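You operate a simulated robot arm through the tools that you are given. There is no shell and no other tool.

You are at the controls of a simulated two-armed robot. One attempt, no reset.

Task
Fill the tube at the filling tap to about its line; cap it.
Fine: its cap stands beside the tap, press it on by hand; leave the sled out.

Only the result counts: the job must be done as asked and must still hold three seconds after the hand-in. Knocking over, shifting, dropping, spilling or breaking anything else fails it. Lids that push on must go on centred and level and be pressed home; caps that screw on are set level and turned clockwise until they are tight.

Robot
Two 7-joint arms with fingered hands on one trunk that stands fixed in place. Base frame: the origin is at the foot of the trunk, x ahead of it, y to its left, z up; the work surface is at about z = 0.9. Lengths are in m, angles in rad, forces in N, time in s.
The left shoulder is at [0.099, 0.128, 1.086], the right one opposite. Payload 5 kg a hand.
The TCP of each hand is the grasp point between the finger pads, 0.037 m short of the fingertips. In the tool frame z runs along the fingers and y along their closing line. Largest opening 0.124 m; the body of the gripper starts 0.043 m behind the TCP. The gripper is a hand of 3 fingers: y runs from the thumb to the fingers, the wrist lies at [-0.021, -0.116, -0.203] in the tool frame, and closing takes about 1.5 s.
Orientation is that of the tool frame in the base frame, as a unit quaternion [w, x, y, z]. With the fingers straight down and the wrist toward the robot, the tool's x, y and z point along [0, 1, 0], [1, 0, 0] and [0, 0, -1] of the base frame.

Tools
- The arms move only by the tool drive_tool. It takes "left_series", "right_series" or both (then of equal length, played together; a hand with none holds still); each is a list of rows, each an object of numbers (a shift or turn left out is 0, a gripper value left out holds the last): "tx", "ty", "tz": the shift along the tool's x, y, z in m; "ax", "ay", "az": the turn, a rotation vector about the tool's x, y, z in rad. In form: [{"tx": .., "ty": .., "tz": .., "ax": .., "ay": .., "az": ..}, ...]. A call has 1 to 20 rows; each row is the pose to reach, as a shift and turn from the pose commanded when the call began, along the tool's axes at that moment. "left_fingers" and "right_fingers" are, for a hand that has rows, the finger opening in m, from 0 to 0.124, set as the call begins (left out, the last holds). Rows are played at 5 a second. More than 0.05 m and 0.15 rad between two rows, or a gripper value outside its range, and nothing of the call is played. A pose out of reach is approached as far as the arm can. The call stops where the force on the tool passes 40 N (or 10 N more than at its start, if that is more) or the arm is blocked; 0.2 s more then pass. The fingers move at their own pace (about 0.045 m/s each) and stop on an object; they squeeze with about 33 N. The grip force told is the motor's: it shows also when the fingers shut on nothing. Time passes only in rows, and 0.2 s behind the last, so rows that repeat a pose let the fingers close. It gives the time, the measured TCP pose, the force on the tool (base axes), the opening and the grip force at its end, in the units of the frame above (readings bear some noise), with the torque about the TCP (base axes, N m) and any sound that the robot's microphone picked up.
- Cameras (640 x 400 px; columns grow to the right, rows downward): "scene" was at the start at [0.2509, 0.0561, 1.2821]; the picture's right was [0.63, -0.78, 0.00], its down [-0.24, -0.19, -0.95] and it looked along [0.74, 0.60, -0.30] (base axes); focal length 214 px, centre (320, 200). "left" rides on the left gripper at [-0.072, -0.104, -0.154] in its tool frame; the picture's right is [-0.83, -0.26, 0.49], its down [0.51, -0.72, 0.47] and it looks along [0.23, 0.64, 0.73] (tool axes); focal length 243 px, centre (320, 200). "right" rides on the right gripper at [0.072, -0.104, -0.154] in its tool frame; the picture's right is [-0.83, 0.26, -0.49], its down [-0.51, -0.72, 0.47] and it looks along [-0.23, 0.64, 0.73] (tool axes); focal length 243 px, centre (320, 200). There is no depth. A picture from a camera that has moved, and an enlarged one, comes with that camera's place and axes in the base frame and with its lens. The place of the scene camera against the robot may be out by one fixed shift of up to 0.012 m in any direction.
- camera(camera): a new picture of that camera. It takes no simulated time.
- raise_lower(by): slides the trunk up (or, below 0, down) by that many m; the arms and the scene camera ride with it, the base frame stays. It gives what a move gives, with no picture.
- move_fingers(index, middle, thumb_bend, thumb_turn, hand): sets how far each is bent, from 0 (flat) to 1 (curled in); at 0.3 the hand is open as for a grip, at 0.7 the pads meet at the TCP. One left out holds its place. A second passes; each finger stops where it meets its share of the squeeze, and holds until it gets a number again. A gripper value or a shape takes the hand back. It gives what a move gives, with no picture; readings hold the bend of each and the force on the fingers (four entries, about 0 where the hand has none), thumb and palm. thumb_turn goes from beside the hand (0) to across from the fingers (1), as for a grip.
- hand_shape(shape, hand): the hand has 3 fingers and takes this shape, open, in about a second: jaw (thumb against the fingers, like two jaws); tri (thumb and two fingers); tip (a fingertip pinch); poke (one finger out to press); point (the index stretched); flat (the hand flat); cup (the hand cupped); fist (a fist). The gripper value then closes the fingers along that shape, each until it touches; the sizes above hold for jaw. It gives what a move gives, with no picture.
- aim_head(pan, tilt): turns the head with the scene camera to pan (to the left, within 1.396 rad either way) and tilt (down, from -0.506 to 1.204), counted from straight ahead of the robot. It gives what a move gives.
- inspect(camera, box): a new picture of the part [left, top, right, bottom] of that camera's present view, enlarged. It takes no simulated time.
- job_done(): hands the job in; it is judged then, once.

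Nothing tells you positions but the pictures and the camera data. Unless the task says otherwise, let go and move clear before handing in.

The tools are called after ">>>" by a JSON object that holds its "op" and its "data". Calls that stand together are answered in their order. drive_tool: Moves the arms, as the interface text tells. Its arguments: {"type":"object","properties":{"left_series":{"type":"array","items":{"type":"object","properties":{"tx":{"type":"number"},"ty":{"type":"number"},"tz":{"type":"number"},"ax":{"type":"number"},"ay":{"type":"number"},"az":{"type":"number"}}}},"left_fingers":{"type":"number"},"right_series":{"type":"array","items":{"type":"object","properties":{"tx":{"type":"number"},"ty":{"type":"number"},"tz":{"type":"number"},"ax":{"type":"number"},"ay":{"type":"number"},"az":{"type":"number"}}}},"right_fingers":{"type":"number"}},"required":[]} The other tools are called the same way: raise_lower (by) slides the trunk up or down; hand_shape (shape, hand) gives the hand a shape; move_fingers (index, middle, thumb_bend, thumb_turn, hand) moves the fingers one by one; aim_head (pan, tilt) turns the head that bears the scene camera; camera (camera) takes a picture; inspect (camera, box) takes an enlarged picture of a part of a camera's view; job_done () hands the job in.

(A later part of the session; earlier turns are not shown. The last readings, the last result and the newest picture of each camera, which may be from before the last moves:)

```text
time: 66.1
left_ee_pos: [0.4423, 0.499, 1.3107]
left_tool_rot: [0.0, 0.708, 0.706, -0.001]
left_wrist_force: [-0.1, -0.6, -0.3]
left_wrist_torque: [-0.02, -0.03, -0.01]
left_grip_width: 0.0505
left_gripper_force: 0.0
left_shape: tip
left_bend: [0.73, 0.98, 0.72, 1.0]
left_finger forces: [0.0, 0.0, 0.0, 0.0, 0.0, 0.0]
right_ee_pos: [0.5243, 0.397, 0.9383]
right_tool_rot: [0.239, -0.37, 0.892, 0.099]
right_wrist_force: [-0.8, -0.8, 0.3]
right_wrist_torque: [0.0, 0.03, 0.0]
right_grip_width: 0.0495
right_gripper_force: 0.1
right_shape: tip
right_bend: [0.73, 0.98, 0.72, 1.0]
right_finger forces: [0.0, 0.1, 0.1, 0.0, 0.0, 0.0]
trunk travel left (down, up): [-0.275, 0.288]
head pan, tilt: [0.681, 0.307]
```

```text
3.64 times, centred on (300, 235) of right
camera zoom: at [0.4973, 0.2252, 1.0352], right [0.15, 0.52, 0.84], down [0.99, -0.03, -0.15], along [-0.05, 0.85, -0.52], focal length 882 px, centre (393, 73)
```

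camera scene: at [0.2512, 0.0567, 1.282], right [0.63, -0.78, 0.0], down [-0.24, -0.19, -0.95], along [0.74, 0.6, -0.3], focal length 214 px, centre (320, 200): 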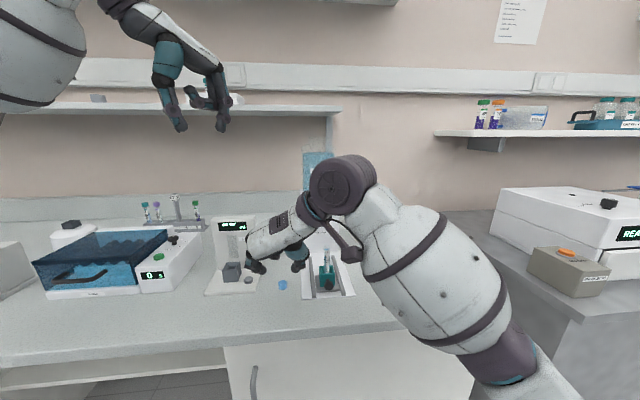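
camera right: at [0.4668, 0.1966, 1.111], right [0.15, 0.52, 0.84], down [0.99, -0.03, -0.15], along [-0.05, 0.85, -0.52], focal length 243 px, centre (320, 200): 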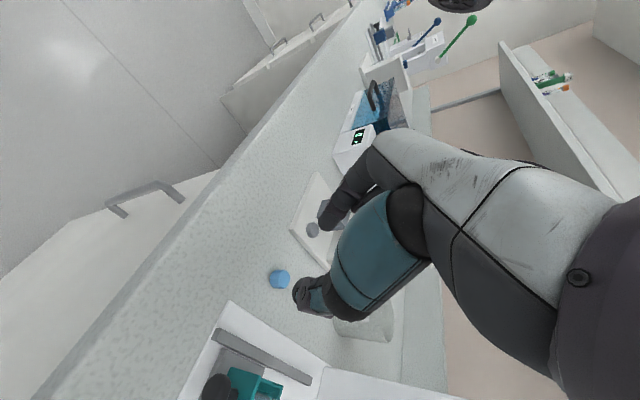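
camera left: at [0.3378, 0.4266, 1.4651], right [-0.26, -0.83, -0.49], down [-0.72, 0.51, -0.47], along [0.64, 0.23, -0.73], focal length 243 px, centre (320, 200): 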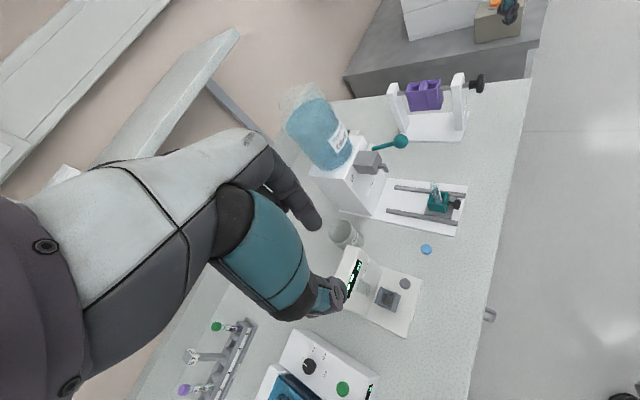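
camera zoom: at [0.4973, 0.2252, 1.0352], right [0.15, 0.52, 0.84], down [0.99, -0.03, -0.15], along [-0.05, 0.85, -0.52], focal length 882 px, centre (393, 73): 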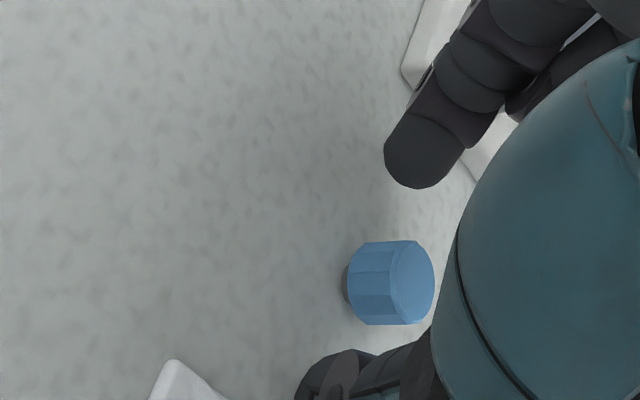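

The cap stands upright again, a few millimetres further in. I lift off, reduce the tilt to 15°, and switch to the jaw shape above it.

>>> {"op": "drive_tool", "data": {"right_series": [{"tz": -0.03}, {"tz": -0.06}, {"tz": -0.085}]}}

>>> {"op": "hand_shape", "data": {"hand": "right", "shape": "jaw"}}

>>> {"op": "drive_tool", "data": {"right_series": [{"ay": 0.131}, {"ay": 0.2618}, {"ay": 0.2618}, {"ay": 0.2618}, {"ay": 0.2618}, {"ay": 0.2618}, {"ay": 0.2618}], "right_fingers": 0.05}}

>>> {"op": "inspect", "data": {"camera": "scene", "box": [240, 220, 330, 300]}}

>>> {"op": "camera", "data": {"camera": "right"}}

>>> {"op": "inspect", "data": {"camera": "left", "box": [390, 200, 490, 300]}}

```text
time: 66.9
left_ee_pos: [0.4419, 0.5002, 1.3116]
left_tool_rot: [0.0, 0.707, 0.707, -0.001]
left_wrist_force: [0.1, -0.1, -1.3]
left_wrist_torque: [0.0, -0.01, -0.01]
left_grip_width: 0.0505
left_gripper_force: 0.1
left_shape: tip
left_bend: [0.73, 0.98, 0.72, 1.0]
left_finger forces: [0.0, 0.0, 0.1, 0.0, 0.1, 0.0]
right_ee_pos: [0.495, 0.3687, 1.0126]
right_tool_rot: [0.239, -0.37, 0.892, 0.099]
right_wrist_force: [-1.0, 0.0, -0.6]
right_wrist_torque: [0.0, -0.02, -0.02]
right_grip_width: 0.0494
right_gripper_force: 0.0
right_shape: tip
right_bend: [0.73, 0.98, 0.72, 1.0]
right_finger forces: [0.0, 0.0, 0.1, 0.0, 0.1, 0.0]
trunk travel left (down, up): [-0.275, 0.288]
head pan, tilt: [0.681, 0.307]
```

```text
time: 67.8
left_ee_pos: [0.443, 0.4987, 1.3117]
left_tool_rot: [0.0, 0.707, 0.707, -0.001]
left_wrist_force: [0.0, 0.2, -0.6]
left_wrist_torque: [0.01, 0.0, 0.0]
left_grip_width: 0.0503
left_gripper_force: 0.2
left_shape: tip
left_bend: [0.73, 0.98, 0.72, 1.0]
left_finger forces: [0.1, 0.0, 0.1, 0.1, 0.1, 0.1]
right_ee_pos: [0.4953, 0.3676, 1.0134]
right_tool_rot: [0.239, -0.37, 0.892, 0.099]
right_wrist_force: [0.8, -0.5, 0.8]
right_wrist_torque: [0.01, -0.01, -0.02]
right_grip_width: 0.1239
right_gripper_force: 0.0
right_shape: jaw
right_bend: [0.3, 0.3, 0.3, 0.98]
right_finger forces: [0.1, 0.0, 0.0, 0.0, 0.0, 0.0]
trunk travel left (down, up): [-0.275, 0.288]
head pan, tilt: [0.681, 0.307]
```

```text
time: 69.4
left_ee_pos: [0.4424, 0.5001, 1.3104]
left_tool_rot: [0.0, 0.708, 0.707, -0.001]
left_wrist_force: [-1.3, 0.5, -0.1]
left_wrist_torque: [0.0, 0.02, 0.0]
left_grip_width: 0.0502
left_gripper_force: 0.0
left_shape: tip
left_bend: [0.73, 0.98, 0.72, 1.0]
left_finger forces: [0.1, 0.1, 0.0, 0.0, 0.0, 0.0]
right_ee_pos: [0.4957, 0.3682, 1.0119]
right_tool_rot: [0.121, -0.38, 0.915, 0.05]
right_wrist_force: [0.3, 0.5, 0.6]
right_wrist_torque: [0.03, -0.02, 0.02]
right_grip_width: 0.0504
right_gripper_force: 0.0
right_shape: jaw
right_bend: [0.74, 0.49, 0.72, 1.0]
right_finger forces: [0.0, 0.0, 0.1, 0.0, 0.1, 0.0]
trunk travel left (down, up): [-0.275, 0.288]
head pan, tilt: [0.681, 0.307]
```

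```text
5.00 times, centred on (285, 260) of scene
camera zoom: at [0.2509, 0.0561, 1.2821], right [0.63, -0.78, 0.0], down [-0.24, -0.19, -0.95], along [0.74, 0.6, -0.3], focal length 1072 px, centre (495, -100)
```

zoom: 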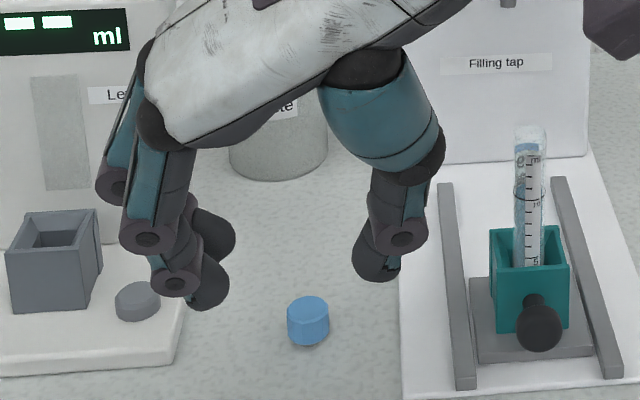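

```text
taken
camera right: at [0.4897, 0.2175, 1.1418], right [0.29, 0.66, 0.69], down [0.94, -0.08, -0.32], along [-0.16, 0.75, -0.65], focal length 243 px, centre (320, 200)
```

right: 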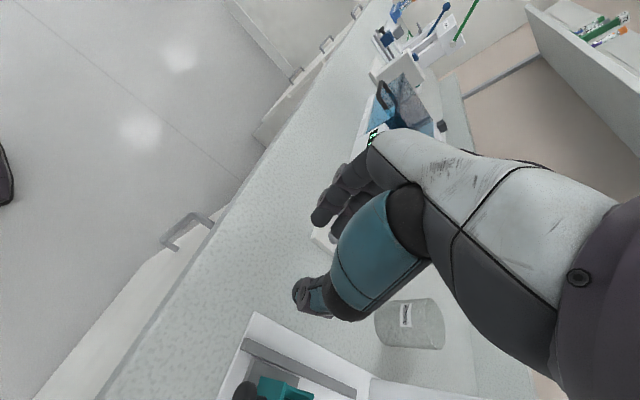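

```text
4.00 times, centred on (440, 250) of left
camera zoom: at [0.3384, 0.4266, 1.4644], right [-0.26, -0.83, -0.49], down [-0.72, 0.51, -0.47], along [0.64, 0.23, -0.73], focal length 970 px, centre (-160, 0)
```

zoom: 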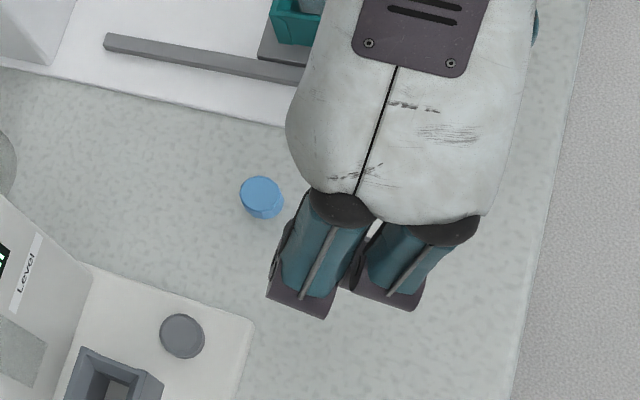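

The jaw shape gives two fingers about 3 cm apart facing the thumb, which will cradle the cap. I move inward to sit right above it and look.

>>> {"op": "drive_tool", "data": {"right_series": [{"tx": -0.016, "ty": 0.0, "tz": 0.0005}, {"tx": -0.0322, "ty": -0.0004, "tz": 0.001}, {"tx": -0.0322, "ty": -0.0004, "tz": 0.031}]}}

>>> {"op": "inspect", "data": {"camera": "scene", "box": [240, 220, 330, 300]}}

>>> {"op": "inspect", "data": {"camera": "right", "box": [230, 180, 370, 330]}}

>>> {"op": "inspect", "data": {"camera": "left", "box": [390, 200, 490, 300]}}

```text
time: 70.2
left_ee_pos: [0.4437, 0.4998, 1.3096]
left_tool_rot: [-0.001, 0.707, 0.707, -0.002]
left_wrist_force: [0.7, 0.1, -0.8]
left_wrist_torque: [-0.02, 0.03, 0.01]
left_grip_width: 0.0503
left_gripper_force: 0.1
left_shape: tip
left_bend: [0.73, 0.98, 0.72, 1.0]
left_finger forces: [0.0, 0.0, 0.1, 0.0, 0.0, 0.0]
right_ee_pos: [0.5231, 0.3945, 0.9893]
right_tool_rot: [0.12, -0.38, 0.916, 0.051]
right_wrist_force: [-0.1, 0.2, -1.0]
right_wrist_torque: [0.0, 0.04, 0.0]
right_grip_width: 0.0507
right_gripper_force: 0.0
right_shape: jaw
right_bend: [0.74, 0.49, 0.72, 1.0]
right_finger forces: [0.0, 0.1, 0.0, 0.0, 0.1, 0.1]
trunk travel left (down, up): [-0.275, 0.288]
head pan, tilt: [0.681, 0.307]
```

```text
5.00 times, centred on (285, 260) of scene
camera zoom: at [0.252, 0.0561, 1.2818], right [0.63, -0.78, 0.0], down [-0.24, -0.19, -0.95], along [0.74, 0.6, -0.3], focal length 1072 px, centre (495, -100)
```

zoom: 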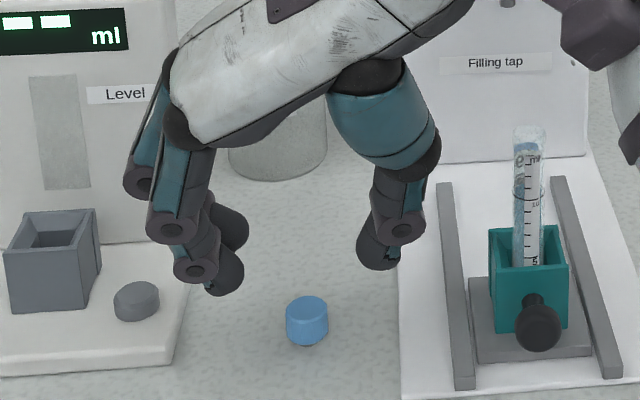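

```text
2.67 times, centred on (300, 255) of right
camera zoom: at [0.5178, 0.2444, 1.1189], right [0.29, 0.66, 0.69], down [0.94, -0.08, -0.33], along [-0.16, 0.75, -0.65], focal length 647 px, centre (373, 53)
```

zoom: 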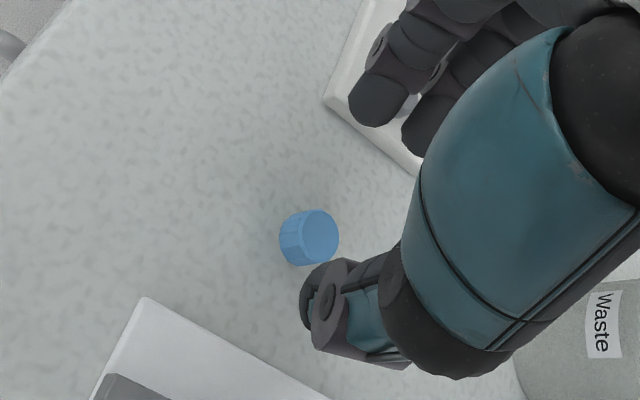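

```text
4.00 times, centred on (440, 250) of left
camera zoom: at [0.3397, 0.4266, 1.4641], right [-0.26, -0.83, -0.49], down [-0.72, 0.51, -0.47], along [0.64, 0.23, -0.73], focal length 970 px, centre (-160, 0)
```

zoom: 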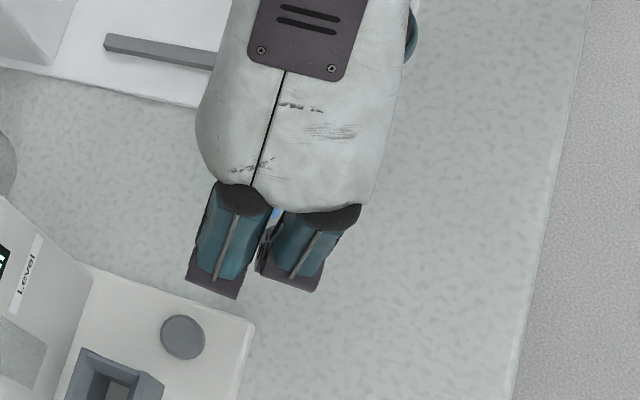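

The cap lies about 3 mm inward of the jaw's centre line. I correct that and go down around it.

>>> {"op": "drive_tool", "data": {"right_series": [{"tx": -0.0035, "ty": 0.001, "tz": 0.015}, {"tx": -0.0035, "ty": 0.001, "tz": 0.03}, {"tx": -0.0035, "ty": 0.001, "tz": 0.046}]}}

>>> {"op": "inspect", "data": {"camera": "scene", "box": [250, 240, 320, 310]}}

>>> {"op": "inspect", "data": {"camera": "right", "box": [260, 190, 370, 290]}}

```text
time: 71.0
left_ee_pos: [0.4425, 0.4999, 1.3104]
left_tool_rot: [0.0, 0.707, 0.707, -0.001]
left_wrist_force: [1.1, 0.0, -0.2]
left_wrist_torque: [0.0, 0.01, -0.01]
left_grip_width: 0.0506
left_gripper_force: 0.1
left_shape: tip
left_bend: [0.73, 0.98, 0.72, 1.0]
left_finger forces: [0.0, 0.0, 0.0, 0.1, 0.1, 0.0]
right_ee_pos: [0.5312, 0.4069, 0.9469]
right_tool_rot: [0.12, -0.38, 0.916, 0.049]
right_wrist_force: [0.3, -0.4, 0.5]
right_wrist_torque: [0.01, -0.01, -0.01]
right_grip_width: 0.0502
right_gripper_force: 0.1
right_shape: jaw
right_bend: [0.74, 0.49, 0.72, 1.0]
right_finger forces: [0.0, 0.0, 0.0, 0.0, 0.0, 0.0]
trunk travel left (down, up): [-0.275, 0.288]
head pan, tilt: [0.681, 0.307]
```

```text
5.71 times, centred on (285, 275) of scene
camera zoom: at [0.251, 0.0562, 1.282], right [0.63, -0.78, 0.0], down [-0.24, -0.19, -0.95], along [0.74, 0.6, -0.3], focal length 1226 px, centre (520, -229)
```

zoom: 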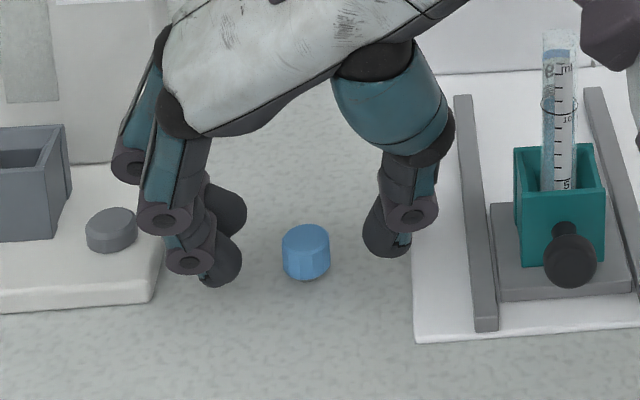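

```text
4.00 times, centred on (315, 240) of right
camera zoom: at [0.5269, 0.2561, 1.076], right [0.29, 0.66, 0.69], down [0.94, -0.08, -0.32], along [-0.16, 0.75, -0.65], focal length 970 px, centre (340, 40)
```

zoom: 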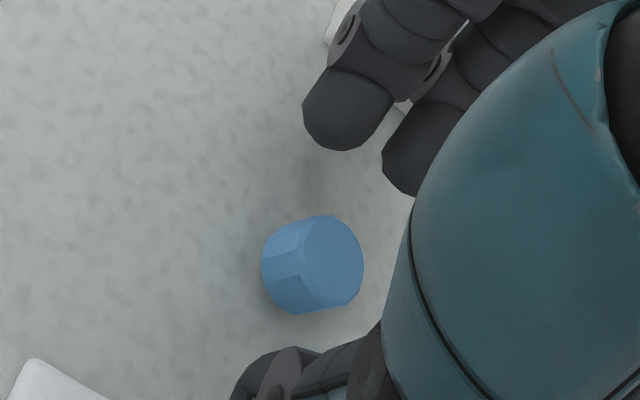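

Thumb and both fingers surround the cap evenly. I close in two stages, checking that it stays level.

>>> {"op": "drive_tool", "data": {"right_series": [{"tz": 0}, {"tz": 0}, {"tz": 0}], "right_fingers": 0.03}}

>>> {"op": "inspect", "data": {"camera": "scene", "box": [260, 255, 310, 300]}}

>>> {"op": "inspect", "data": {"camera": "right", "box": [260, 190, 370, 290]}}

```text
time: 71.8
left_ee_pos: [0.4424, 0.4993, 1.3108]
left_tool_rot: [0.0, 0.708, 0.707, -0.001]
left_wrist_force: [0.6, -0.5, -0.9]
left_wrist_torque: [0.03, -0.01, 0.03]
left_grip_width: 0.0503
left_gripper_force: 0.0
left_shape: tip
left_bend: [0.73, 0.98, 0.72, 1.0]
left_finger forces: [0.0, 0.1, 0.0, 0.0, 0.0, 0.0]
right_ee_pos: [0.5319, 0.4055, 0.9469]
right_tool_rot: [0.121, -0.38, 0.916, 0.051]
right_wrist_force: [0.3, -0.6, 0.0]
right_wrist_torque: [0.01, 0.0, 0.0]
right_grip_width: 0.0304
right_gripper_force: 0.1
right_shape: jaw
right_bend: [0.73, 0.57, 0.74, 1.0]
right_finger forces: [0.1, 0.1, 0.0, 0.0, 0.0, 0.1]
trunk travel left (down, up): [-0.275, 0.288]
head pan, tilt: [0.681, 0.307]
```

```text
8.89 times, centred on (285, 278) of scene
camera zoom: at [0.2508, 0.056, 1.2821], right [0.63, -0.78, 0.0], down [-0.24, -0.19, -0.95], along [0.74, 0.6, -0.3], focal length 1906 px, centre (631, -489)
```

zoom: 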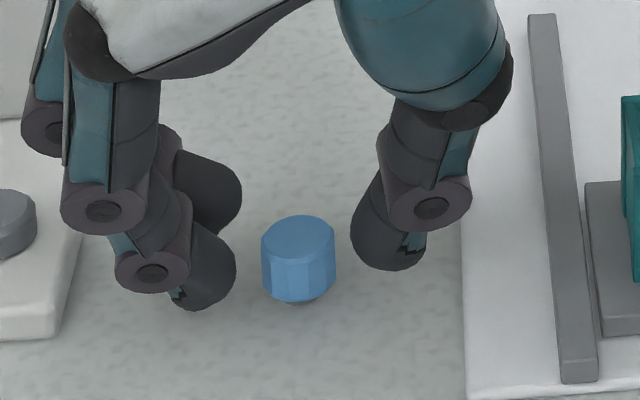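

```text
4.00 times, centred on (315, 240) of right
camera zoom: at [0.5267, 0.256, 1.0763], right [0.29, 0.66, 0.69], down [0.94, -0.08, -0.32], along [-0.16, 0.75, -0.65], focal length 970 px, centre (340, 40)
```

zoom: 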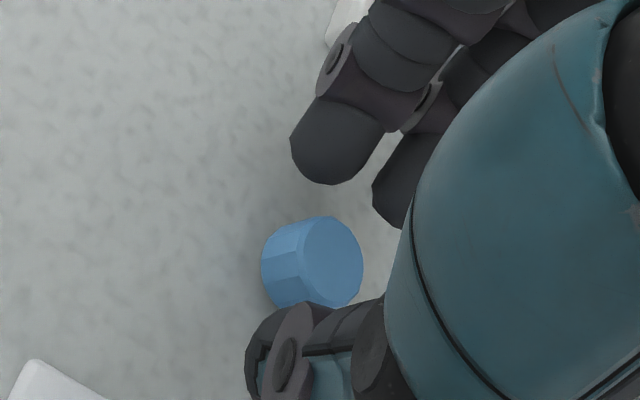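

The cap sits a bit inward of the jaw's middle and low on the fingertips. I lower 4 mm, shift 2 mm outward, and close fully.

>>> {"op": "drive_tool", "data": {"right_series": [{"tx": 0.003, "ty": 0.0, "tz": 0.0035}, {"tx": 0.003, "ty": 0.0, "tz": 0.0035}]}}

>>> {"op": "drive_tool", "data": {"right_series": [{"tz": 0}, {"tz": 0}, {"tz": 0}, {"tz": 0}, {"tz": 0}], "right_fingers": 0.0}}

>>> {"op": "inspect", "data": {"camera": "scene", "box": [260, 255, 310, 300]}}

>>> {"op": "inspect", "data": {"camera": "right", "box": [260, 190, 370, 290]}}

>>> {"op": "inspect", "data": {"camera": "left", "box": [390, 210, 460, 280]}}

```text
time: 72.4
left_ee_pos: [0.4426, 0.4998, 1.3113]
left_tool_rot: [0.0, 0.707, 0.707, -0.002]
left_wrist_force: [-1.0, 0.2, -0.9]
left_wrist_torque: [-0.03, -0.02, -0.01]
left_grip_width: 0.0505
left_gripper_force: 0.1
left_shape: tip
left_bend: [0.73, 0.98, 0.72, 1.0]
left_finger forces: [0.1, 0.0, 0.0, 0.0, 0.1, 0.0]
right_ee_pos: [0.5301, 0.4045, 0.9423]
right_tool_rot: [0.12, -0.38, 0.916, 0.05]
right_wrist_force: [-0.3, 0.3, -0.2]
right_wrist_torque: [-0.02, -0.01, 0.03]
right_grip_width: 0.0305
right_gripper_force: 0.0
right_shape: jaw
right_bend: [0.73, 0.57, 0.74, 1.0]
right_finger forces: [0.0, 0.0, 0.1, 0.0, 0.1, 0.1]
trunk travel left (down, up): [-0.275, 0.288]
head pan, tilt: [0.681, 0.307]
```

```text
time: 73.6
left_ee_pos: [0.4426, 0.4995, 1.3109]
left_tool_rot: [0.0, 0.708, 0.706, -0.001]
left_wrist_force: [-1.1, -0.2, 1.0]
left_wrist_torque: [0.01, -0.02, 0.04]
left_grip_width: 0.0502
left_gripper_force: 0.0
left_shape: tip
left_bend: [0.73, 0.98, 0.72, 1.0]
left_finger forces: [0.0, 0.1, 0.1, 0.0, 0.0, 0.0]
right_ee_pos: [0.5301, 0.4046, 0.9432]
right_tool_rot: [0.12, -0.38, 0.916, 0.05]
right_wrist_force: [0.2, -0.4, 0.3]
right_wrist_torque: [0.02, -0.02, 0.01]
right_grip_width: 0.01
right_gripper_force: 33.3
right_shape: jaw
right_bend: [0.72, 0.64, 0.74, 1.0]
right_finger forces: [14.4, 14.2, 0.0, 0.1, 24.3, 0.0]
trunk travel left (down, up): [-0.275, 0.288]
head pan, tilt: [0.681, 0.307]
```

```text
8.89 times, centred on (285, 278) of scene
camera zoom: at [0.2509, 0.0561, 1.2821], right [0.63, -0.78, 0.0], down [-0.24, -0.19, -0.95], along [0.74, 0.6, -0.3], focal length 1906 px, centre (631, -489)
```

zoom: 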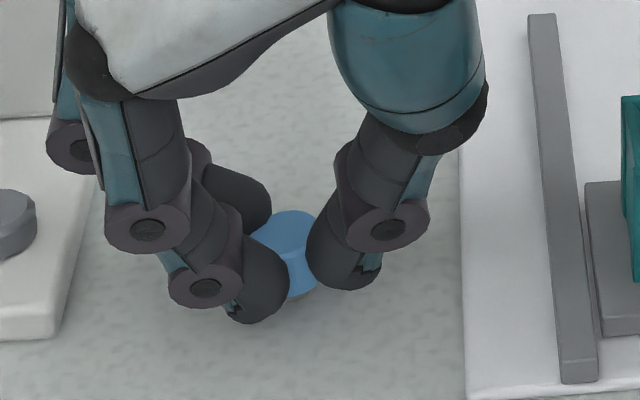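

```text
4.00 times, centred on (315, 240) of right
camera zoom: at [0.5253, 0.2547, 1.0722], right [0.29, 0.66, 0.69], down [0.94, -0.08, -0.32], along [-0.16, 0.75, -0.65], focal length 970 px, centre (340, 40)
```

zoom: 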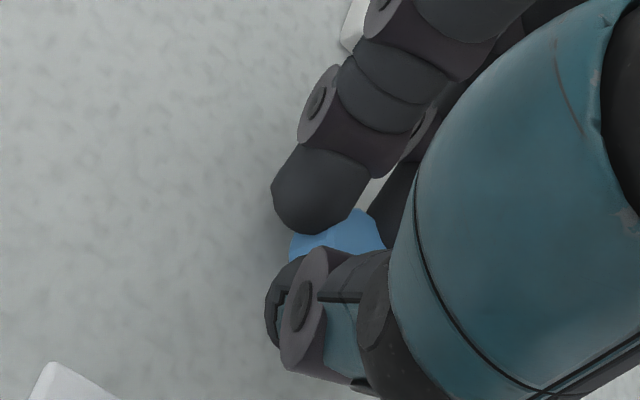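

```text
5.71 times, centred on (425, 245) of left
camera zoom: at [0.3384, 0.4265, 1.4645], right [-0.26, -0.83, -0.49], down [-0.72, 0.51, -0.47], along [0.64, 0.23, -0.73], focal length 1386 px, centre (-280, -57)
```

zoom: 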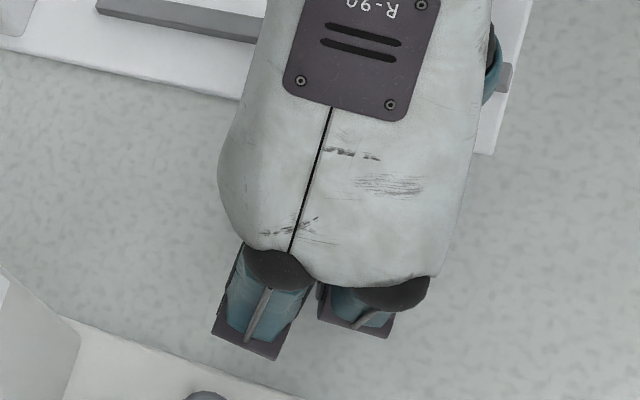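

All three digits hold it, at 14, 14 and 24 N, and the cap looks upright. I lift it 6 cm and check how it hangs.

>>> {"op": "drive_tool", "data": {"right_series": [{"tx": -0.0052, "tz": -0.0193}, {"tx": -0.0104, "tz": -0.0386}, {"tx": -0.0155, "tz": -0.058}]}}

>>> {"op": "inspect", "data": {"camera": "scene", "box": [260, 235, 310, 280]}}

>>> {"op": "inspect", "data": {"camera": "right", "box": [280, 210, 350, 280]}}

>>> {"op": "camera", "data": {"camera": "left"}}

```text
time: 74.4
left_ee_pos: [0.4421, 0.5, 1.3099]
left_tool_rot: [0.0, 0.708, 0.706, -0.001]
left_wrist_force: [-0.1, 0.7, 0.6]
left_wrist_torque: [0.03, -0.01, -0.01]
left_grip_width: 0.0506
left_gripper_force: 0.1
left_shape: tip
left_bend: [0.73, 0.98, 0.72, 1.0]
left_finger forces: [0.0, 0.1, 0.0, 0.0, 0.1, 0.1]
right_ee_pos: [0.53, 0.4065, 1.0021]
right_tool_rot: [0.12, -0.381, 0.916, 0.05]
right_wrist_force: [-0.5, -0.5, 0.1]
right_wrist_torque: [0.02, -0.03, -0.04]
right_grip_width: 0.01
right_gripper_force: 32.8
right_shape: jaw
right_bend: [0.72, 0.64, 0.74, 1.0]
right_finger forces: [14.5, 14.3, 0.0, 0.1, 24.3, 0.0]
trunk travel left (down, up): [-0.275, 0.288]
head pan, tilt: [0.681, 0.307]
```

```text
8.89 times, centred on (285, 258) of scene
camera zoom: at [0.2504, 0.0561, 1.2822], right [0.63, -0.78, 0.0], down [-0.23, -0.19, -0.95], along [0.74, 0.6, -0.3], focal length 1906 px, centre (631, -311)
```

zoom: 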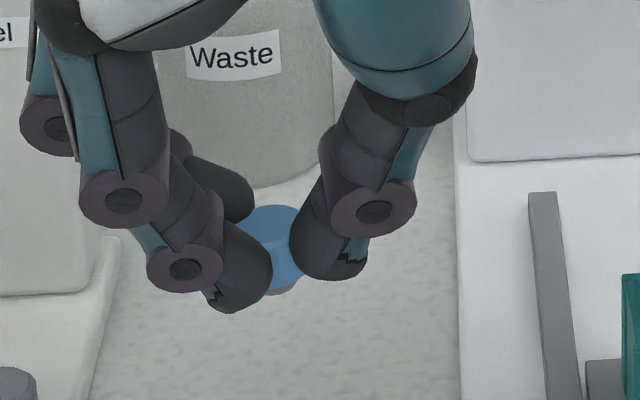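

```text
5.71 times, centred on (315, 245) of right
camera zoom: at [0.5248, 0.2565, 1.1319], right [0.29, 0.66, 0.69], down [0.94, -0.08, -0.32], along [-0.16, 0.75, -0.65], focal length 1386 px, centre (349, -57)
```

zoom: 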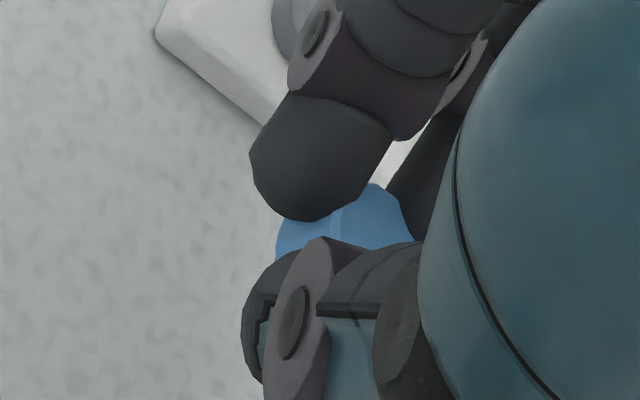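

```text
taken
camera left: at [0.3378, 0.4266, 1.4646], right [-0.26, -0.83, -0.49], down [-0.72, 0.51, -0.47], along [0.64, 0.23, -0.73], focal length 243 px, centre (320, 200)
```

left: 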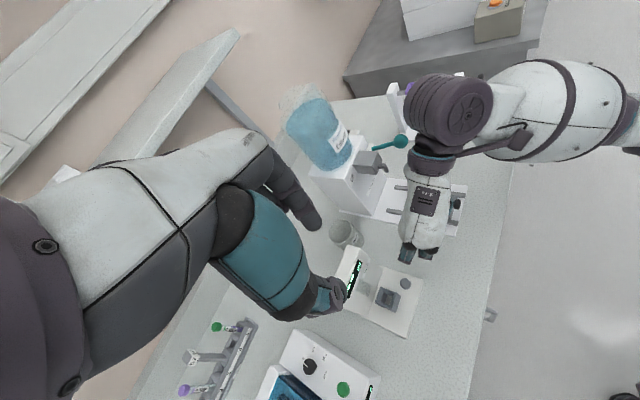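

The cap came up with the hand. I zoom in to judge how level it sits.

>>> {"op": "inspect", "data": {"camera": "scene", "box": [276, 254, 292, 268]}}

>>> {"op": "inspect", "data": {"camera": "right", "box": [295, 235, 330, 265]}}

```text
16.00 times, centred on (284, 261) of scene
camera zoom: at [0.2504, 0.0561, 1.2822], right [0.63, -0.78, 0.0], down [-0.23, -0.19, -0.95], along [0.74, 0.6, -0.3], focal length 3432 px, centre (896, -776)
```

zoom: 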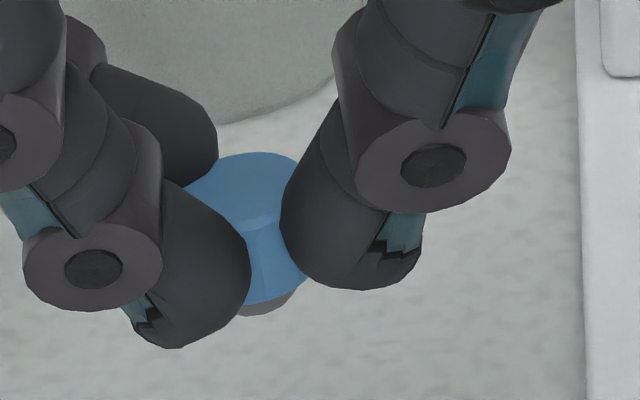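

```text
13.33 times, centred on (312, 250) of right
camera zoom: at [0.5248, 0.2565, 1.1319], right [0.29, 0.66, 0.69], down [0.94, -0.08, -0.32], along [-0.16, 0.75, -0.65], focal length 3235 px, centre (420, -467)
```

zoom: 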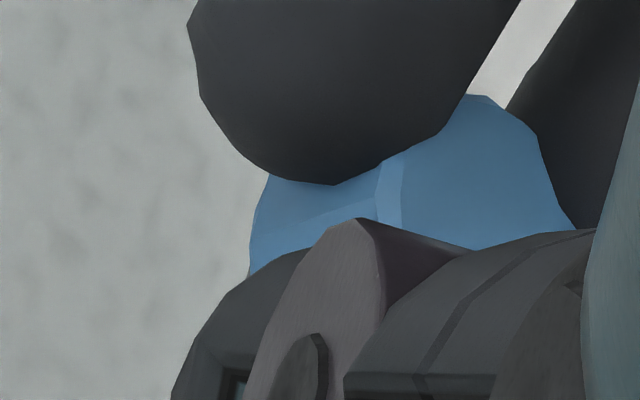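

The cap seems held close to level. I raise it well above tube height and carry it sideways to a hover over the tube.

>>> {"op": "drive_tool", "data": {"right_series": [{"tx": -0.0064, "tz": -0.0237}, {"tx": -0.0127, "tz": -0.0474}, {"tx": -0.0191, "tz": -0.071}, {"tx": -0.0254, "tz": -0.0947}, {"tx": -0.0254, "ty": -0.0226, "tz": -0.0947}, {"tx": -0.0254, "ty": -0.0451, "tz": -0.0947}, {"tx": -0.0254, "ty": -0.0677, "tz": -0.0947}, {"tx": -0.0254, "ty": -0.0902, "tz": -0.0947}, {"tx": -0.0254, "ty": -0.1128, "tz": -0.0947}]}}

>>> {"op": "inspect", "data": {"camera": "scene", "box": [285, 205, 365, 275]}}

>>> {"op": "inspect", "data": {"camera": "right", "box": [240, 190, 370, 300]}}

>>> {"op": "inspect", "data": {"camera": "left", "box": [380, 130, 480, 230]}}

```text
time: 76.4
left_ee_pos: [0.4438, 0.4986, 1.3102]
left_tool_rot: [0.0, 0.707, 0.707, -0.002]
left_wrist_force: [0.4, 0.2, 1.1]
left_wrist_torque: [0.02, 0.03, -0.01]
left_grip_width: 0.0505
left_gripper_force: 0.2
left_shape: tip
left_bend: [0.73, 0.98, 0.72, 1.0]
left_finger forces: [0.0, 0.0, 0.1, 0.0, 0.0, 0.2]
right_ee_pos: [0.6118, 0.3241, 1.1016]
right_tool_rot: [0.121, -0.38, 0.916, 0.05]
right_wrist_force: [0.7, 0.4, -0.1]
right_wrist_torque: [0.0, 0.0, -0.01]
right_grip_width: 0.0104
right_gripper_force: 33.2
right_shape: jaw
right_bend: [0.72, 0.64, 0.74, 1.0]
right_finger forces: [14.7, 14.5, 0.1, 0.0, 24.2, 0.1]
trunk travel left (down, up): [-0.275, 0.288]
head pan, tilt: [0.681, 0.307]
```

```text
5.71 times, centred on (325, 240) of scene
camera zoom: at [0.2511, 0.0555, 1.282], right [0.63, -0.78, 0.0], down [-0.24, -0.19, -0.95], along [0.74, 0.6, -0.3], focal length 1226 px, centre (291, -29)
```

zoom: 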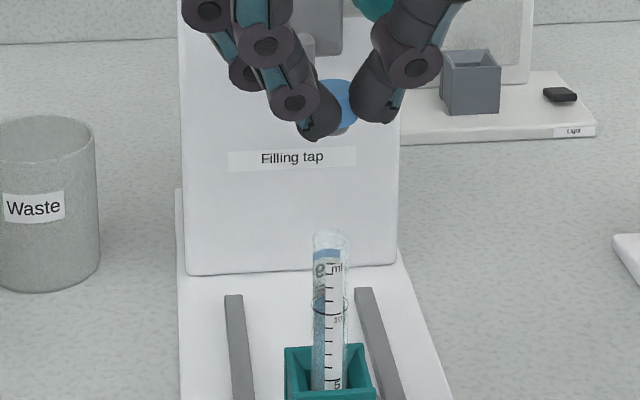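

```text
3.64 times, centred on (305, 245) of right
camera zoom: at [0.6064, 0.174, 1.2305], right [0.29, 0.66, 0.69], down [0.94, -0.08, -0.32], along [-0.16, 0.75, -0.65], focal length 882 px, centre (374, 36)
```

zoom: 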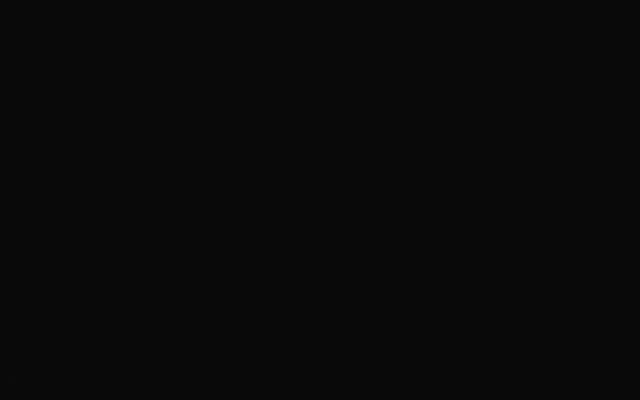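

```text
4.00 times, centred on (430, 180) of left
camera zoom: at [0.3386, 0.4259, 1.4646], right [-0.26, -0.83, -0.49], down [-0.72, 0.51, -0.47], along [0.64, 0.23, -0.73], focal length 970 px, centre (-120, 280)
```

zoom: 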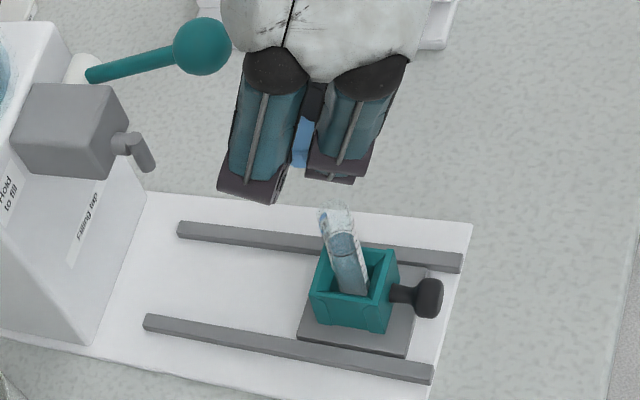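

Left and scene cameras both see the cap and the tube. I zoom in on each to work out the remaining offset.

>>> {"op": "inspect", "data": {"camera": "left", "box": [410, 145, 450, 190]}}

>>> {"op": "inspect", "data": {"camera": "scene", "box": [315, 210, 345, 250]}}

>>> {"op": "camera", "data": {"camera": "right"}}

```text
8.89 times, centred on (430, 168) of left
camera zoom: at [0.3386, 0.4259, 1.4646], right [-0.26, -0.83, -0.49], down [-0.72, 0.51, -0.47], along [0.64, 0.23, -0.73], focal length 2157 px, centre (-658, 489)
```

zoom: 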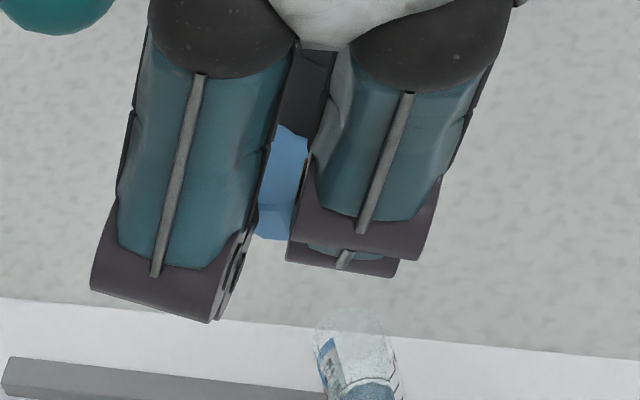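

```text
10.00 times, centred on (330, 230) of scene
camera zoom: at [0.2511, 0.0555, 1.282], right [0.63, -0.78, 0.0], down [-0.24, -0.19, -0.95], along [0.74, 0.6, -0.3], focal length 2145 px, centre (220, -100)
```

zoom: 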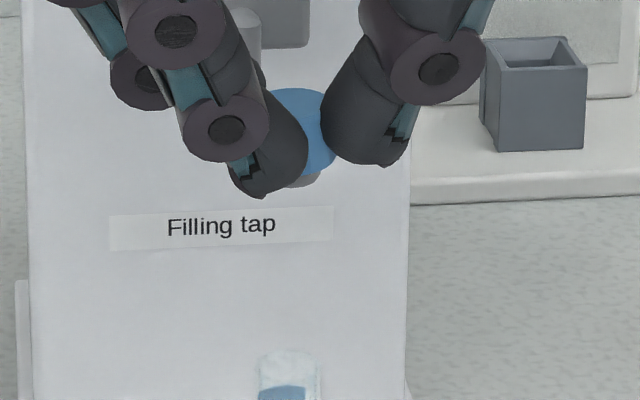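

```text
taken
camera right: at [0.6064, 0.174, 1.2305], right [0.29, 0.66, 0.69], down [0.94, -0.08, -0.32], along [-0.16, 0.75, -0.65], focal length 243 px, centre (320, 200)
```

right: 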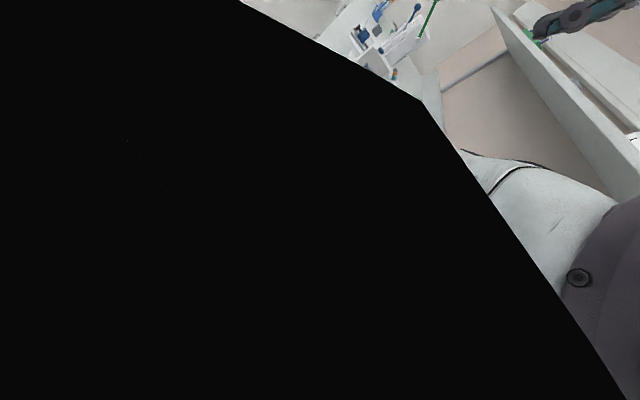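

The cap needs to come about 4.5 mm outward and 3 mm left. I correct that while lowering 25 mm, then measure again from closer.

>>> {"op": "drive_tool", "data": {"right_series": [{"tx": 0.0033, "ty": 0.0029, "tz": -0.0009}, {"tx": 0.0065, "ty": 0.0029, "tz": 0.0115}, {"tx": 0.0098, "ty": 0.0029, "tz": 0.0232}, {"tx": 0.0098, "ty": 0.0029, "tz": 0.0232}]}}

>>> {"op": "inspect", "data": {"camera": "left", "box": [410, 155, 450, 200]}}

>>> {"op": "inspect", "data": {"camera": "scene", "box": [315, 215, 345, 255]}}

>>> {"op": "camera", "data": {"camera": "right"}}

```text
time: 77.4
left_ee_pos: [0.4418, 0.4993, 1.312]
left_tool_rot: [-0.001, 0.708, 0.707, -0.001]
left_wrist_force: [0.7, 1.0, -0.4]
left_wrist_torque: [-0.01, 0.0, 0.01]
left_grip_width: 0.0506
left_gripper_force: 0.1
left_shape: tip
left_bend: [0.73, 0.98, 0.72, 1.0]
left_finger forces: [0.0, 0.1, 0.1, 0.0, 0.0, 0.0]
right_ee_pos: [0.6064, 0.3251, 1.0766]
right_tool_rot: [0.121, -0.38, 0.916, 0.05]
right_wrist_force: [-1.0, -0.7, -0.4]
right_wrist_torque: [-0.03, 0.0, 0.01]
right_grip_width: 0.0103
right_gripper_force: 32.9
right_shape: jaw
right_bend: [0.72, 0.64, 0.74, 1.0]
right_finger forces: [14.7, 14.6, 0.0, 0.0, 24.2, 0.0]
trunk travel left (down, up): [-0.275, 0.288]
head pan, tilt: [0.681, 0.307]
```

```text
8.89 times, centred on (430, 178) of left
camera zoom: at [0.3382, 0.4264, 1.4646], right [-0.26, -0.83, -0.49], down [-0.72, 0.51, -0.47], along [0.64, 0.23, -0.73], focal length 2157 px, centre (-658, 400)
```

zoom: 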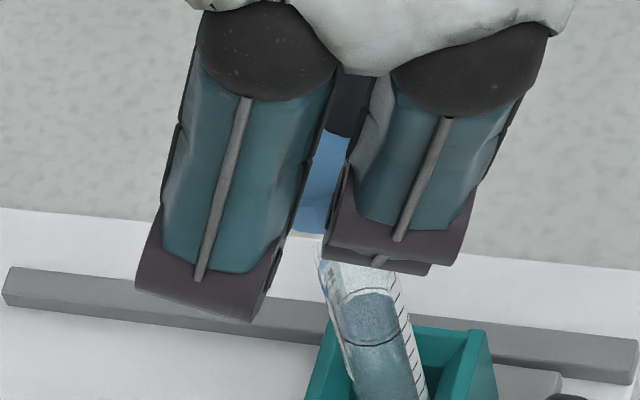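

```text
10.00 times, centred on (330, 235) of scene
camera zoom: at [0.2507, 0.056, 1.2821], right [0.63, -0.78, 0.0], down [-0.23, -0.19, -0.95], along [0.74, 0.6, -0.3], focal length 2145 px, centre (220, -150)
```

zoom: 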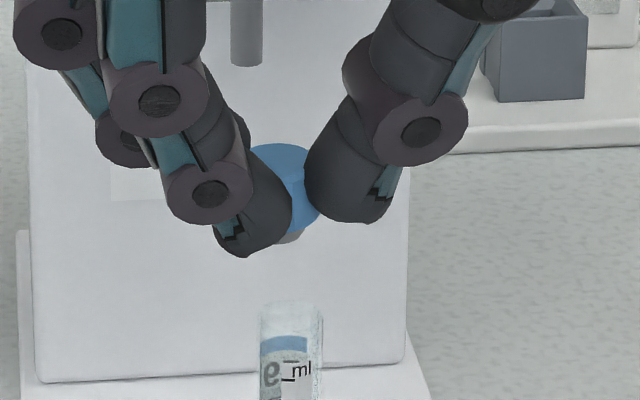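

```text
taken
camera right: at [0.6006, 0.1745, 1.2053], right [0.29, 0.66, 0.69], down [0.94, -0.08, -0.32], along [-0.16, 0.75, -0.65], focal length 243 px, centre (320, 200)
```

right: 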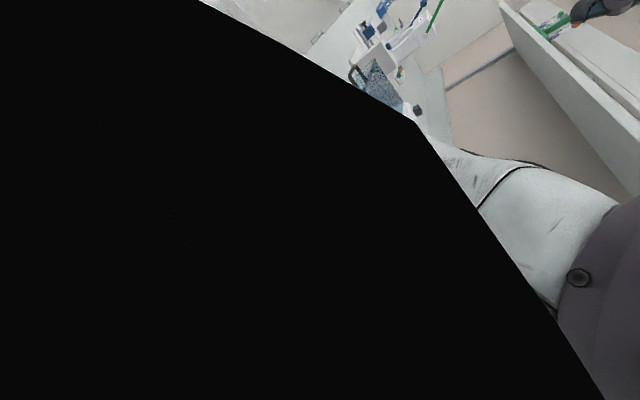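

It's now close to aligned in both views, within about a millimetre. I zoom in more to refine.

>>> {"op": "inspect", "data": {"camera": "scene", "box": [321, 226, 337, 248]}}

>>> {"op": "inspect", "data": {"camera": "left", "box": [424, 164, 442, 188]}}

```text
16.00 times, centred on (329, 237) of scene
camera zoom: at [0.2507, 0.056, 1.2821], right [0.63, -0.78, 0.0], down [-0.23, -0.19, -0.95], along [0.74, 0.6, -0.3], focal length 3432 px, centre (176, -392)
```

zoom: 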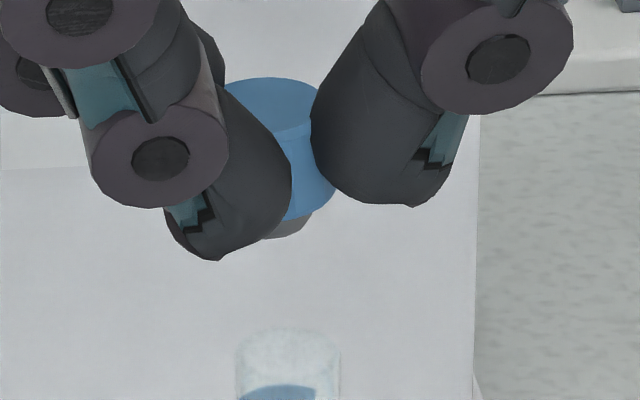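

```text
16.00 times, centred on (433, 176) of left
camera zoom: at [0.3382, 0.4264, 1.4646], right [-0.26, -0.83, -0.49], down [-0.72, 0.51, -0.47], along [0.64, 0.23, -0.73], focal length 3882 px, centre (-1488, 584)
```

zoom: 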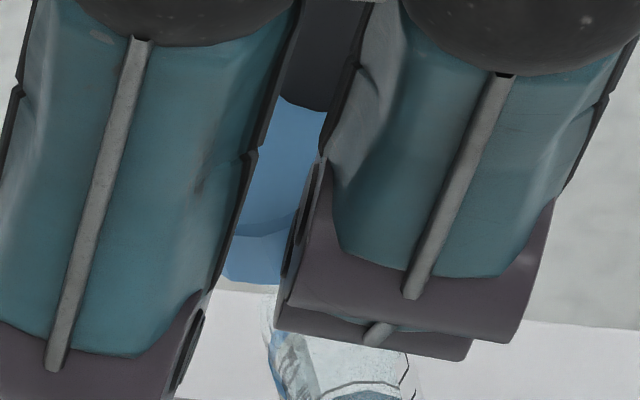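

Closer inspection puts the cap about 4 mm too far left of the tube's axis. I shift it right and look again.

>>> {"op": "drive_tool", "data": {"right_series": [{"ty": -0.002}, {"ty": -0.004}, {"ty": -0.004}]}}

>>> {"op": "inspect", "data": {"camera": "scene", "box": [321, 226, 337, 248]}}

>>> {"op": "inspect", "data": {"camera": "left", "box": [424, 164, 442, 188]}}

>>> {"op": "inspect", "data": {"camera": "left", "box": [422, 172, 452, 206]}}

```text
time: 78.2
left_ee_pos: [0.443, 0.4992, 1.3108]
left_tool_rot: [0.001, 0.707, 0.707, -0.001]
left_wrist_force: [-0.1, 0.3, -0.4]
left_wrist_torque: [0.02, 0.04, -0.03]
left_grip_width: 0.0503
left_gripper_force: 0.0
left_shape: tip
left_bend: [0.73, 0.98, 0.72, 1.0]
left_finger forces: [0.0, 0.0, 0.0, 0.0, 0.0, 0.0]
right_ee_pos: [0.6096, 0.3222, 1.0765]
right_tool_rot: [0.121, -0.38, 0.916, 0.05]
right_wrist_force: [0.2, 0.4, 0.3]
right_wrist_torque: [0.02, -0.03, -0.03]
right_grip_width: 0.01
right_gripper_force: 32.8
right_shape: jaw
right_bend: [0.72, 0.64, 0.74, 1.0]
right_finger forces: [14.7, 14.5, 0.0, 0.0, 24.1, 0.1]
trunk travel left (down, up): [-0.275, 0.288]
head pan, tilt: [0.681, 0.307]
```

```text
16.00 times, centred on (329, 237) of scene
camera zoom: at [0.2509, 0.0561, 1.2821], right [0.63, -0.78, 0.0], down [-0.24, -0.19, -0.95], along [0.74, 0.6, -0.3], focal length 3432 px, centre (176, -392)
```

zoom: 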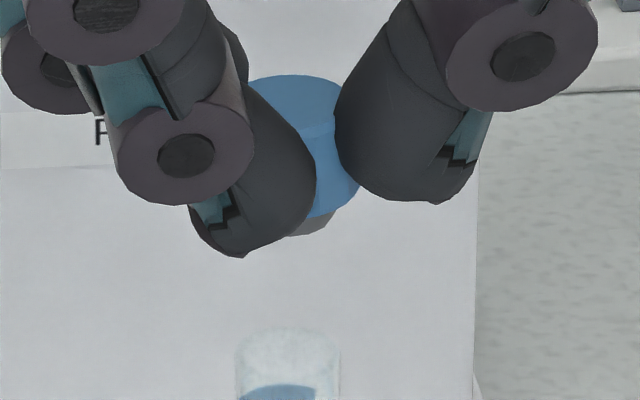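

```text
16.00 times, centred on (433, 176) of left
camera zoom: at [0.3384, 0.4266, 1.4644], right [-0.26, -0.83, -0.49], down [-0.72, 0.51, -0.47], along [0.64, 0.23, -0.73], focal length 3882 px, centre (-1488, 584)
```

zoom: 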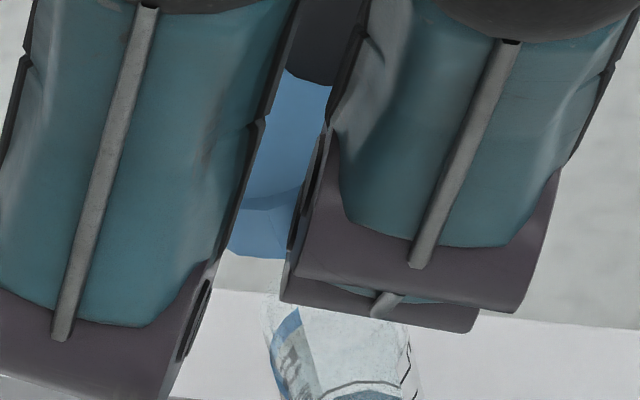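

```text
11.76 times, centred on (437, 189) of left
camera zoom: at [0.3384, 0.4266, 1.4644], right [-0.26, -0.83, -0.49], down [-0.72, 0.51, -0.47], along [0.64, 0.23, -0.73], focal length 2854 px, centre (-1056, 329)
```

zoom: 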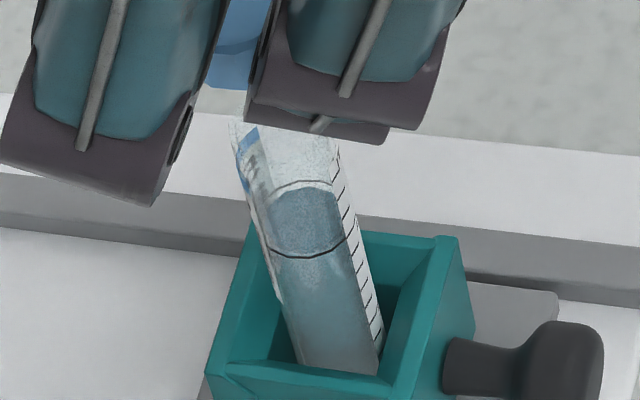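

In the scene view the cap is now centred over the tube. I lower 10 mm and compare again at closer range.

>>> {"op": "drive_tool", "data": {"right_series": [{"tx": 0.0013, "tz": 0.0048}, {"tx": 0.0026, "tz": 0.0097}, {"tx": 0.0026, "tz": 0.0097}]}}

>>> {"op": "inspect", "data": {"camera": "scene", "box": [321, 228, 337, 250]}}

>>> {"op": "inspect", "data": {"camera": "left", "box": [422, 164, 446, 194]}}

```text
time: 79.0
left_ee_pos: [0.4427, 0.4998, 1.3125]
left_tool_rot: [0.0, 0.708, 0.707, -0.001]
left_wrist_force: [0.5, 0.0, -0.2]
left_wrist_torque: [-0.03, -0.01, -0.02]
left_grip_width: 0.0502
left_gripper_force: 0.1
left_shape: tip
left_bend: [0.73, 0.98, 0.72, 1.0]
left_finger forces: [0.0, 0.0, 0.0, 0.0, 0.0, 0.0]
right_ee_pos: [0.61, 0.3229, 1.0656]
right_tool_rot: [0.12, -0.38, 0.916, 0.05]
right_wrist_force: [-0.7, -0.3, -0.2]
right_wrist_torque: [0.02, 0.02, 0.0]
right_grip_width: 0.0102
right_gripper_force: 32.8
right_shape: jaw
right_bend: [0.72, 0.64, 0.74, 1.0]
right_finger forces: [14.6, 14.6, 0.1, 0.0, 24.1, 0.0]
trunk travel left (down, up): [-0.275, 0.288]
head pan, tilt: [0.681, 0.307]
```

```text
16.00 times, centred on (329, 239) of scene
camera zoom: at [0.2508, 0.0561, 1.2821], right [0.63, -0.78, 0.0], down [-0.24, -0.19, -0.95], along [0.74, 0.6, -0.3], focal length 3432 px, centre (176, -424)
```

zoom: 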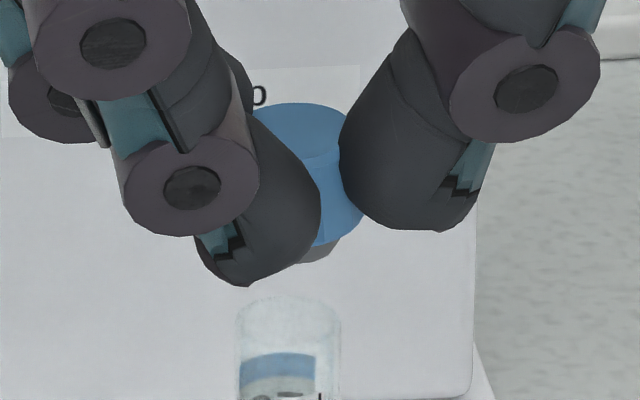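

```text
13.33 times, centred on (434, 179) of left
camera zoom: at [0.3383, 0.4265, 1.4645], right [-0.26, -0.83, -0.49], down [-0.72, 0.51, -0.47], along [0.64, 0.23, -0.73], focal length 3235 px, centre (-1200, 480)
```

zoom: 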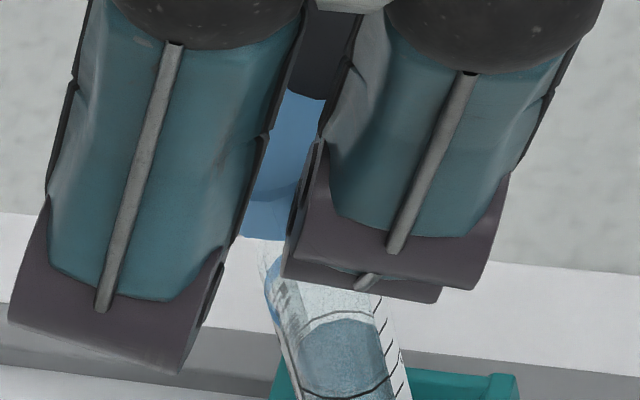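

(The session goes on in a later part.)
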